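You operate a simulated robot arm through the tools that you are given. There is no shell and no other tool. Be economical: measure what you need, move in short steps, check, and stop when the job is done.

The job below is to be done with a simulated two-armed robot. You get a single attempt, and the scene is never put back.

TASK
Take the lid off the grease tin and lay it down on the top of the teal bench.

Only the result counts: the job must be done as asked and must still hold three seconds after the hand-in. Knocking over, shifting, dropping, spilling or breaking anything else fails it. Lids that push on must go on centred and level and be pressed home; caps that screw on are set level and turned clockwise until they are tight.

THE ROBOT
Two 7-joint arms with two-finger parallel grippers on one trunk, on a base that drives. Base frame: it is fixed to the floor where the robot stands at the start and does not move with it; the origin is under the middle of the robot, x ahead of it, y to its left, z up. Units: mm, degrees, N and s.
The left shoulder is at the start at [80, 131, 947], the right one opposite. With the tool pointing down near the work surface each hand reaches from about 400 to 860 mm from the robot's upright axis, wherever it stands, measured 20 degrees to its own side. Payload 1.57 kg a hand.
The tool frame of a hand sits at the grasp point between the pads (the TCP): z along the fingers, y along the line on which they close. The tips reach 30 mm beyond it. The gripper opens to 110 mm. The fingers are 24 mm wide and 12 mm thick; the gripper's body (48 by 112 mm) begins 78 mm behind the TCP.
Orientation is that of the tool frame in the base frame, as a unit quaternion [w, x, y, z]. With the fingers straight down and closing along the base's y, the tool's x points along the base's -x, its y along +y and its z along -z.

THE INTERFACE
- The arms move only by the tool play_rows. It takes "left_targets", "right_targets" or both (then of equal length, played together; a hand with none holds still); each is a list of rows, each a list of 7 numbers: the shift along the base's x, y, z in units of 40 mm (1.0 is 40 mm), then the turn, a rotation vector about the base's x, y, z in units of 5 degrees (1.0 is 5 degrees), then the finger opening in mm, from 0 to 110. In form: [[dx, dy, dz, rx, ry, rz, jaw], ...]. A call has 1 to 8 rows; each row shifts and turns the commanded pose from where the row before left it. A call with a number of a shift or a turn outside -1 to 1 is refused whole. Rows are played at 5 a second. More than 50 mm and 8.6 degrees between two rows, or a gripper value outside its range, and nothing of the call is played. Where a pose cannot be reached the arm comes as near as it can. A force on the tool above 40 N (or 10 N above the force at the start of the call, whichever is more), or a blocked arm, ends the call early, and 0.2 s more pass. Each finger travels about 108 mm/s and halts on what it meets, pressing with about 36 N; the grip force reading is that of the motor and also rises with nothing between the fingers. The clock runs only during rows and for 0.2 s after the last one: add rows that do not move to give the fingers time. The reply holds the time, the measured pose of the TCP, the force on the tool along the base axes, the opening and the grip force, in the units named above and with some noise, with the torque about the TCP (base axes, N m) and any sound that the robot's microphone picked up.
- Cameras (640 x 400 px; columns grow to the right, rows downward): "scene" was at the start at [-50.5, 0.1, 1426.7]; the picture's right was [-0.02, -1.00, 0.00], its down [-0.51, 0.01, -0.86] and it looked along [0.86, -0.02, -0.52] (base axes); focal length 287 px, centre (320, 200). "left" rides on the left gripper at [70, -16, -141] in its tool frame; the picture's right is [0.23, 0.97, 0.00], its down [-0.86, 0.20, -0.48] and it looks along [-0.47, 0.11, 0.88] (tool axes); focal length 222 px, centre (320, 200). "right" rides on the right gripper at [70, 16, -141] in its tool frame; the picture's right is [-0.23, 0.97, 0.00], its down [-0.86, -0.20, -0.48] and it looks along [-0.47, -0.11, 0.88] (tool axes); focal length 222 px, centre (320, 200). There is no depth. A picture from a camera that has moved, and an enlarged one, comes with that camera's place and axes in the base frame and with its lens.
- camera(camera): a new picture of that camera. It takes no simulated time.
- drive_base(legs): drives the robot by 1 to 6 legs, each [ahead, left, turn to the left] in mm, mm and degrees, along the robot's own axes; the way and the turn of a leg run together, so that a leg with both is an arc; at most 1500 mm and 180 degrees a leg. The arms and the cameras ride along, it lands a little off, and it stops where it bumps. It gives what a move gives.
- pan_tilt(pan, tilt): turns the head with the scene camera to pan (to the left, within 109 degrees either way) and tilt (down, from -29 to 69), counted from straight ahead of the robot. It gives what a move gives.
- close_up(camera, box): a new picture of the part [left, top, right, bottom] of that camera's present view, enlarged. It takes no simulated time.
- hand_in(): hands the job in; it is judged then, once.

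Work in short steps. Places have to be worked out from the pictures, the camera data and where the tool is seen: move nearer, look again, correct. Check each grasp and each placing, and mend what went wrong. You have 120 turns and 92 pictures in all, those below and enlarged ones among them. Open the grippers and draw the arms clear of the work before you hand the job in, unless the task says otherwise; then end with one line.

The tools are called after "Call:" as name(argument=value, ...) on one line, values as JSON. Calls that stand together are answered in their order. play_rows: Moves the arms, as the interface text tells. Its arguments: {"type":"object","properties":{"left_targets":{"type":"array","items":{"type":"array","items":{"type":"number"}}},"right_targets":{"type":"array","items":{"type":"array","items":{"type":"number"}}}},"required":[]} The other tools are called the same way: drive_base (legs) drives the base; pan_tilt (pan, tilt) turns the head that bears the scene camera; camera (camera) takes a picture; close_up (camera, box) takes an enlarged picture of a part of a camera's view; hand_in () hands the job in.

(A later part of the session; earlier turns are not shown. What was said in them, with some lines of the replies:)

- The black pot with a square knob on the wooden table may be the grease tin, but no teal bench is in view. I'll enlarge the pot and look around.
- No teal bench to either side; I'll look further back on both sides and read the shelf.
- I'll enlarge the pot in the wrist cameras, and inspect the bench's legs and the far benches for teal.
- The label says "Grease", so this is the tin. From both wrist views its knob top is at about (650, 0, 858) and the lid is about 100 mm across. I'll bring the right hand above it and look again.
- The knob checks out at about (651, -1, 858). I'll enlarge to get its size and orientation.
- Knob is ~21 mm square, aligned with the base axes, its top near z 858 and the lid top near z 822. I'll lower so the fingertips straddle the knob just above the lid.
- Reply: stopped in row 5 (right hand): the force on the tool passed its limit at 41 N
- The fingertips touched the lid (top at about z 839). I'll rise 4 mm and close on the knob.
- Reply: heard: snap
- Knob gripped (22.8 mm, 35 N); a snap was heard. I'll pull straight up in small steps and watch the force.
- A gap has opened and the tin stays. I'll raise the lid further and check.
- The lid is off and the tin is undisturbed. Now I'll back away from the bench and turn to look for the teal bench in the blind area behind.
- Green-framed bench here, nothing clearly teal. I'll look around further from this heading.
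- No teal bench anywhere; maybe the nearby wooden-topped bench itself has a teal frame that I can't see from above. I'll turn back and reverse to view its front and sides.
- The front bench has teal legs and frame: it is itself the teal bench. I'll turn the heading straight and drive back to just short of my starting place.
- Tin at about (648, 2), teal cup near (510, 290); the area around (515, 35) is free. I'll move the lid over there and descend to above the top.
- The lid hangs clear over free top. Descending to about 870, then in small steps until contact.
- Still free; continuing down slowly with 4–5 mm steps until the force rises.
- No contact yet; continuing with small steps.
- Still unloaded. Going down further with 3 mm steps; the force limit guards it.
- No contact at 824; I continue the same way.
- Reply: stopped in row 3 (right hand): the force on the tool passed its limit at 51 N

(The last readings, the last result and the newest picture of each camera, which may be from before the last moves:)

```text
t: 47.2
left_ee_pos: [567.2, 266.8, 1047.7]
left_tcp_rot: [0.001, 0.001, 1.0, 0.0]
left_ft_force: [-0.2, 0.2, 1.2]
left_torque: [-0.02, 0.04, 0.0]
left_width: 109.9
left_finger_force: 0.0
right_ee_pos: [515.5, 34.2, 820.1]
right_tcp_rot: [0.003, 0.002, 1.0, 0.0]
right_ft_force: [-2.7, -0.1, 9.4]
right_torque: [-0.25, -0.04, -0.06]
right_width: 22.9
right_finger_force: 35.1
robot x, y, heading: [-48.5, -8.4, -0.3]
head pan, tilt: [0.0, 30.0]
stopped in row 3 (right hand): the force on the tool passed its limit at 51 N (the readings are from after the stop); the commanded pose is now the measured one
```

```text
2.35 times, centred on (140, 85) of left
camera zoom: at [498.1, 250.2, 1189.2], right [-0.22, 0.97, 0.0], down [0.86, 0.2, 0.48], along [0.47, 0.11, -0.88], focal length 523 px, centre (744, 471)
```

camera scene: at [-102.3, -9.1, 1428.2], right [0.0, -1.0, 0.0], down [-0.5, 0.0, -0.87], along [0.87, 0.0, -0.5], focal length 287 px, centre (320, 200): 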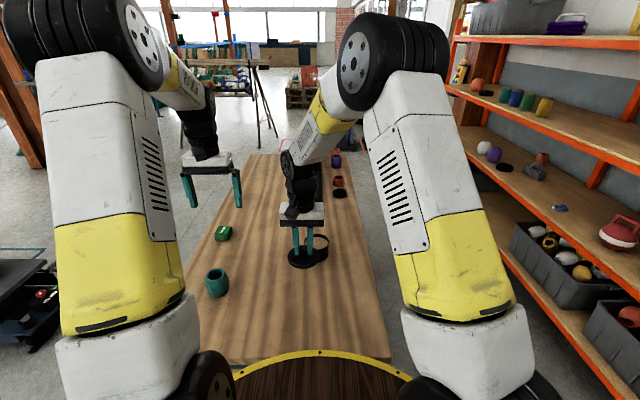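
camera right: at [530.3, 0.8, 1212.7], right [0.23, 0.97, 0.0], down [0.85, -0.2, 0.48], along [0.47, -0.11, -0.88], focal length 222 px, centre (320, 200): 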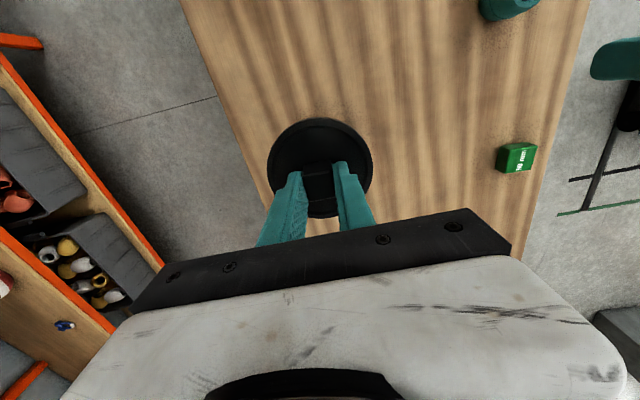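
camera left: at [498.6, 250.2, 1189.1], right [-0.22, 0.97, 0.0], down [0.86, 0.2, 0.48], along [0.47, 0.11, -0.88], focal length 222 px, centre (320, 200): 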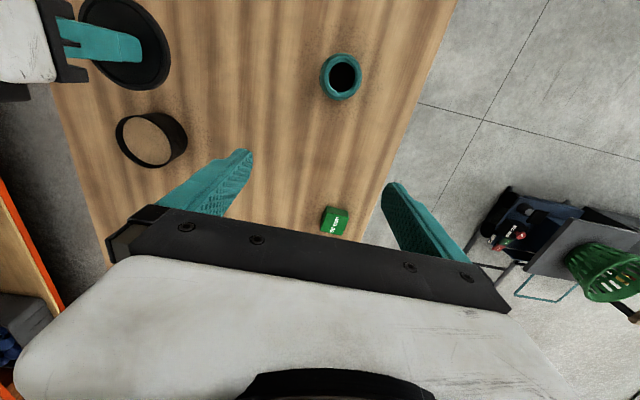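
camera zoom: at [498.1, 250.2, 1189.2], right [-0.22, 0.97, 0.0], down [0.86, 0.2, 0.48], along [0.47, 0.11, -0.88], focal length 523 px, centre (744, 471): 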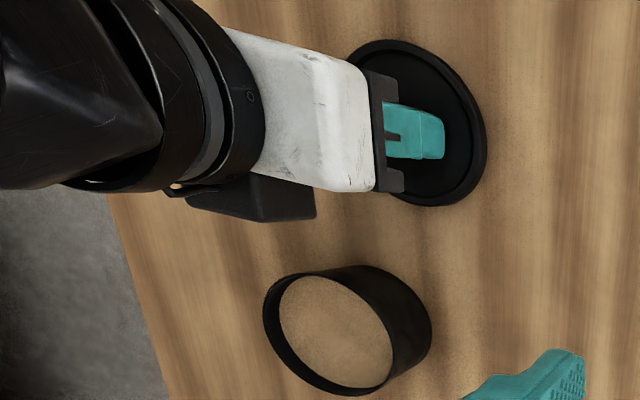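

The lid rests on the top (contact at TCP z ≈ 820). I'll open the fingers in place and then rise straight up.

Call:
play_rows(right_targets=[[0, 0, 0, 0, 0, 0, 30], [0, 0, 0, 0, 0, 0, 50], [0, 0, 0, 0, 0, 0, 50], [0, 0, 0.1, 0, 0, 0, 50], [0, 0, 0.2, 0, 0, 0, 50], [0, 0, 0.4, 0, 0, 0, 50]])

Call:
close_up(camera="left", box=[40, 0, 240, 170])

```text
t: 48.6
left_ee_pos: [568.2, 266.7, 1046.9]
left_tcp_rot: [0.0, 0.001, 1.0, 0.0]
left_ft_force: [-1.0, -0.4, -0.1]
left_torque: [0.0, 0.02, -0.02]
left_width: 110.2
left_finger_force: 0.0
right_ee_pos: [517.7, 35.9, 847.5]
right_tcp_rot: [0.003, 0.002, 1.0, 0.0]
right_ft_force: [0.4, 0.6, -0.4]
right_torque: [0.0, 0.01, 0.02]
right_width: 50.5
right_finger_force: 0.0
robot x, y, heading: [-50.8, -10.2, -0.3]
head pan, tilt: [0.0, 30.0]
```

```text
2.35 times, centred on (140, 85) of left
camera zoom: at [498.7, 250.1, 1189.0], right [-0.22, 0.97, 0.0], down [0.86, 0.2, 0.48], along [0.47, 0.11, -0.88], focal length 523 px, centre (744, 471)
```

zoom: 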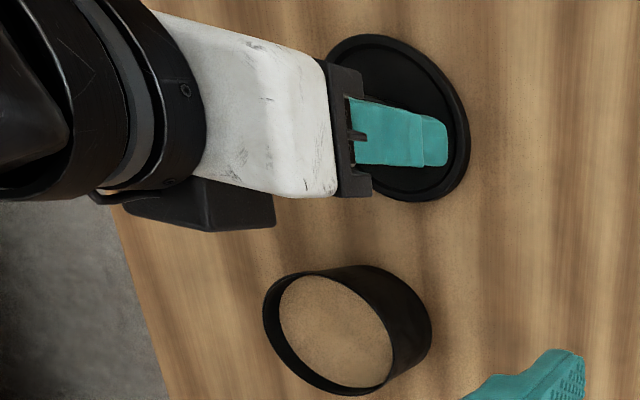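

The lid seems to have risen with the hand though the fingers are open. I'll look with the other cameras.

Call:
close_up(camera="right", box=[200, 80, 440, 230])

Call:
close_up(camera="scene", box=[250, 190, 370, 290])

Call:
close_up(camera="left", box=[130, 0, 210, 70])

```text
2.67 times, centred on (320, 155) of right
camera zoom: at [446.0, 51.1, 989.3], right [0.23, 0.97, 0.0], down [0.85, -0.2, 0.48], along [0.47, -0.11, -0.88], focal length 592 px, centre (320, 320)
```

zoom: 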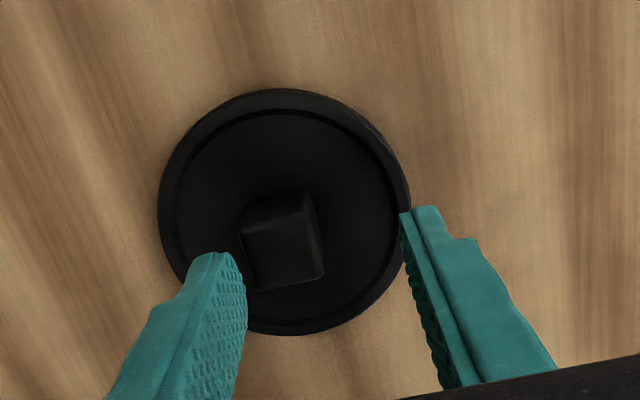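

```text
4.00 times, centred on (310, 240) of scene
camera zoom: at [-102.2, -9.1, 1428.2], right [0.0, -1.0, 0.0], down [-0.5, 0.0, -0.87], along [0.87, 0.0, -0.5], focal length 1148 px, centre (360, 40)
```

zoom: 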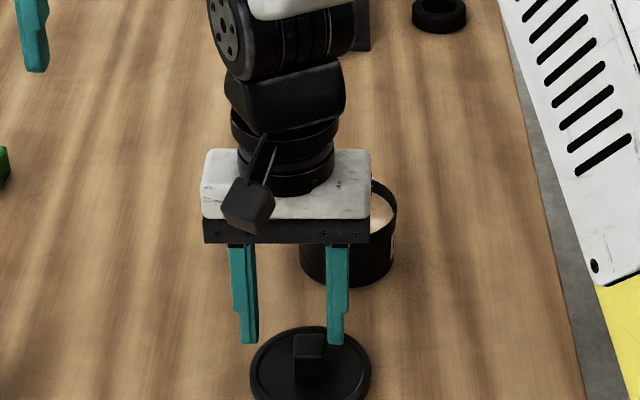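

```text
5.71 times, centred on (170, 35) of left
camera zoom: at [498.7, 250.1, 1189.0], right [-0.22, 0.97, 0.0], down [0.86, 0.2, 0.48], along [0.47, 0.11, -0.88], focal length 1269 px, centre (1177, 1143)
```

zoom: 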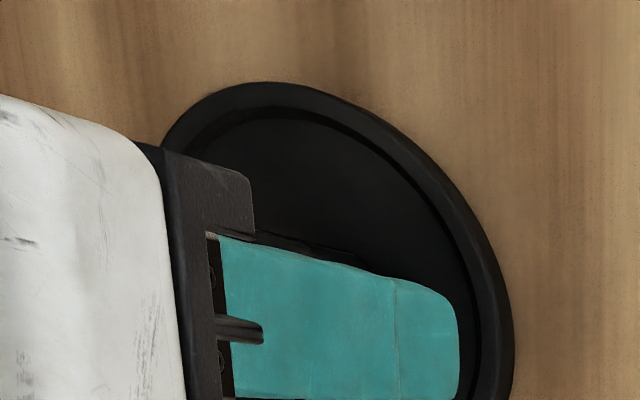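

The lid lies flat on the bench top; it only slid ~15 mm sideways on release. I'll rise straight up and clear, then check.

Call:
play_rows(right_targets=[[0, 0, 0.5, 0, 0, 0, 50], [0, 0, 0.9, 0, 0, 0, 50], [0, 0, 0.9, 0, 0, 0, 50], [0, 0, 0.9, 0, 0, 0, 50], [0, 0, 0.9, 0, 0, 0, 50], [0, -0.9, 0.6, 0, 0, 0, 80], [0, -0.9, 0.6, 0, 0, 0, 110], [0, -0.9, 0, 0, 0, 0, 110]])

Call:
play_rows(right_targets=[[0, -0.9, 0, 0, 0, 0, 110], [0, -0.9, 0, 0, 0, 0, 110], [0, -0.9, 0, 0, 0, 0, 110], [0, 0, 0, 0, 0, 0, 110]])

Call:
camera(camera="scene")

Call:
close_up(camera="left", box=[40, 0, 240, 170])

Call:
close_up(camera="scene", box=[250, 210, 390, 310])

```text
t: 50.4
left_ee_pos: [568.0, 267.9, 1047.7]
left_tcp_rot: [0.0, 0.0, 1.0, 0.0]
left_ft_force: [-1.2, 0.1, -0.4]
left_torque: [0.02, -0.02, 0.01]
left_width: 109.9
left_finger_force: 0.2
right_ee_pos: [515.7, -74.3, 1059.8]
right_tcp_rot: [0.003, 0.0, 1.0, 0.001]
right_ft_force: [0.6, 0.3, -1.2]
right_torque: [0.01, -0.01, 0.0]
right_width: 110.2
right_finger_force: 0.0
robot x, y, heading: [-54.0, -13.4, -0.0]
head pan, tilt: [0.0, 30.0]
```

```text
t: 51.4
left_ee_pos: [568.9, 267.5, 1048.4]
left_tcp_rot: [0.0, 0.002, 1.0, 0.001]
left_ft_force: [0.2, 0.1, 0.8]
left_torque: [-0.01, 0.0, -0.01]
left_width: 109.8
left_finger_force: 0.1
right_ee_pos: [518.1, -179.9, 1056.8]
right_tcp_rot: [0.003, 0.002, 1.0, 0.0]
right_ft_force: [0.0, 1.0, 0.2]
right_torque: [0.01, -0.01, 0.01]
right_width: 110.2
right_finger_force: 0.0
robot x, y, heading: [-51.1, -10.3, 0.0]
head pan, tilt: [0.0, 30.0]
```

```text
50 pictures are left
camera scene: at [-102.4, -9.2, 1428.2], right [0.0, -1.0, 0.0], down [-0.5, 0.0, -0.87], along [0.87, 0.0, -0.5], focal length 287 px, centre (320, 200)
```

scene: 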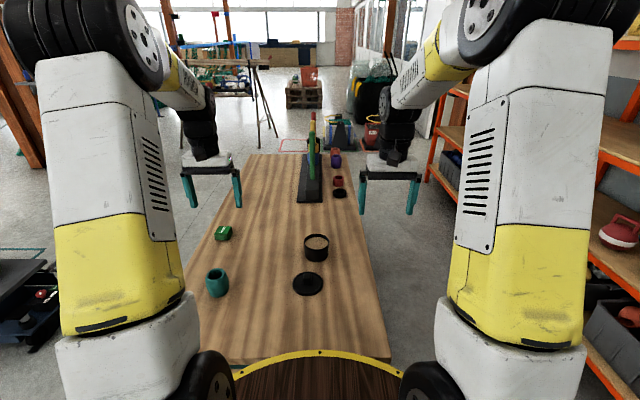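

```text
2.35 times, centred on (140, 85) of left
camera zoom: at [498.5, 250.1, 1189.1], right [-0.22, 0.97, 0.0], down [0.86, 0.2, 0.48], along [0.47, 0.11, -0.88], focal length 523 px, centre (744, 471)
```

zoom: 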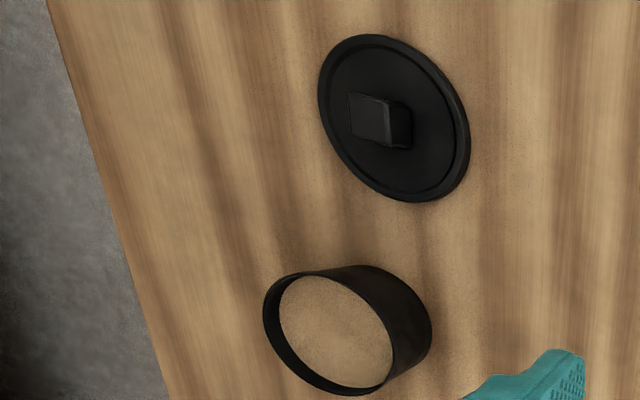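

```text
4.00 times, centred on (320, 260) of scene
camera zoom: at [-102.4, -9.2, 1428.2], right [0.0, -1.0, 0.0], down [-0.5, 0.0, -0.87], along [0.87, 0.0, -0.5], focal length 1148 px, centre (320, -40)
```

zoom: 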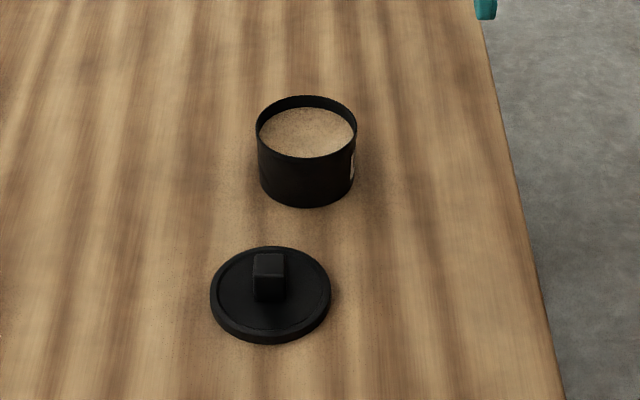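

The lid lies flat on the teal-framed bench beside the undisturbed tin, and both hands are open and clear. Handing in.

Call:
hand_in()

```text
The job is handed in.
```

The grease tin's lid is off and lying flat on top of the teal-framed bench, next to the tin, which hasn't moved; nothing else was disturbed.
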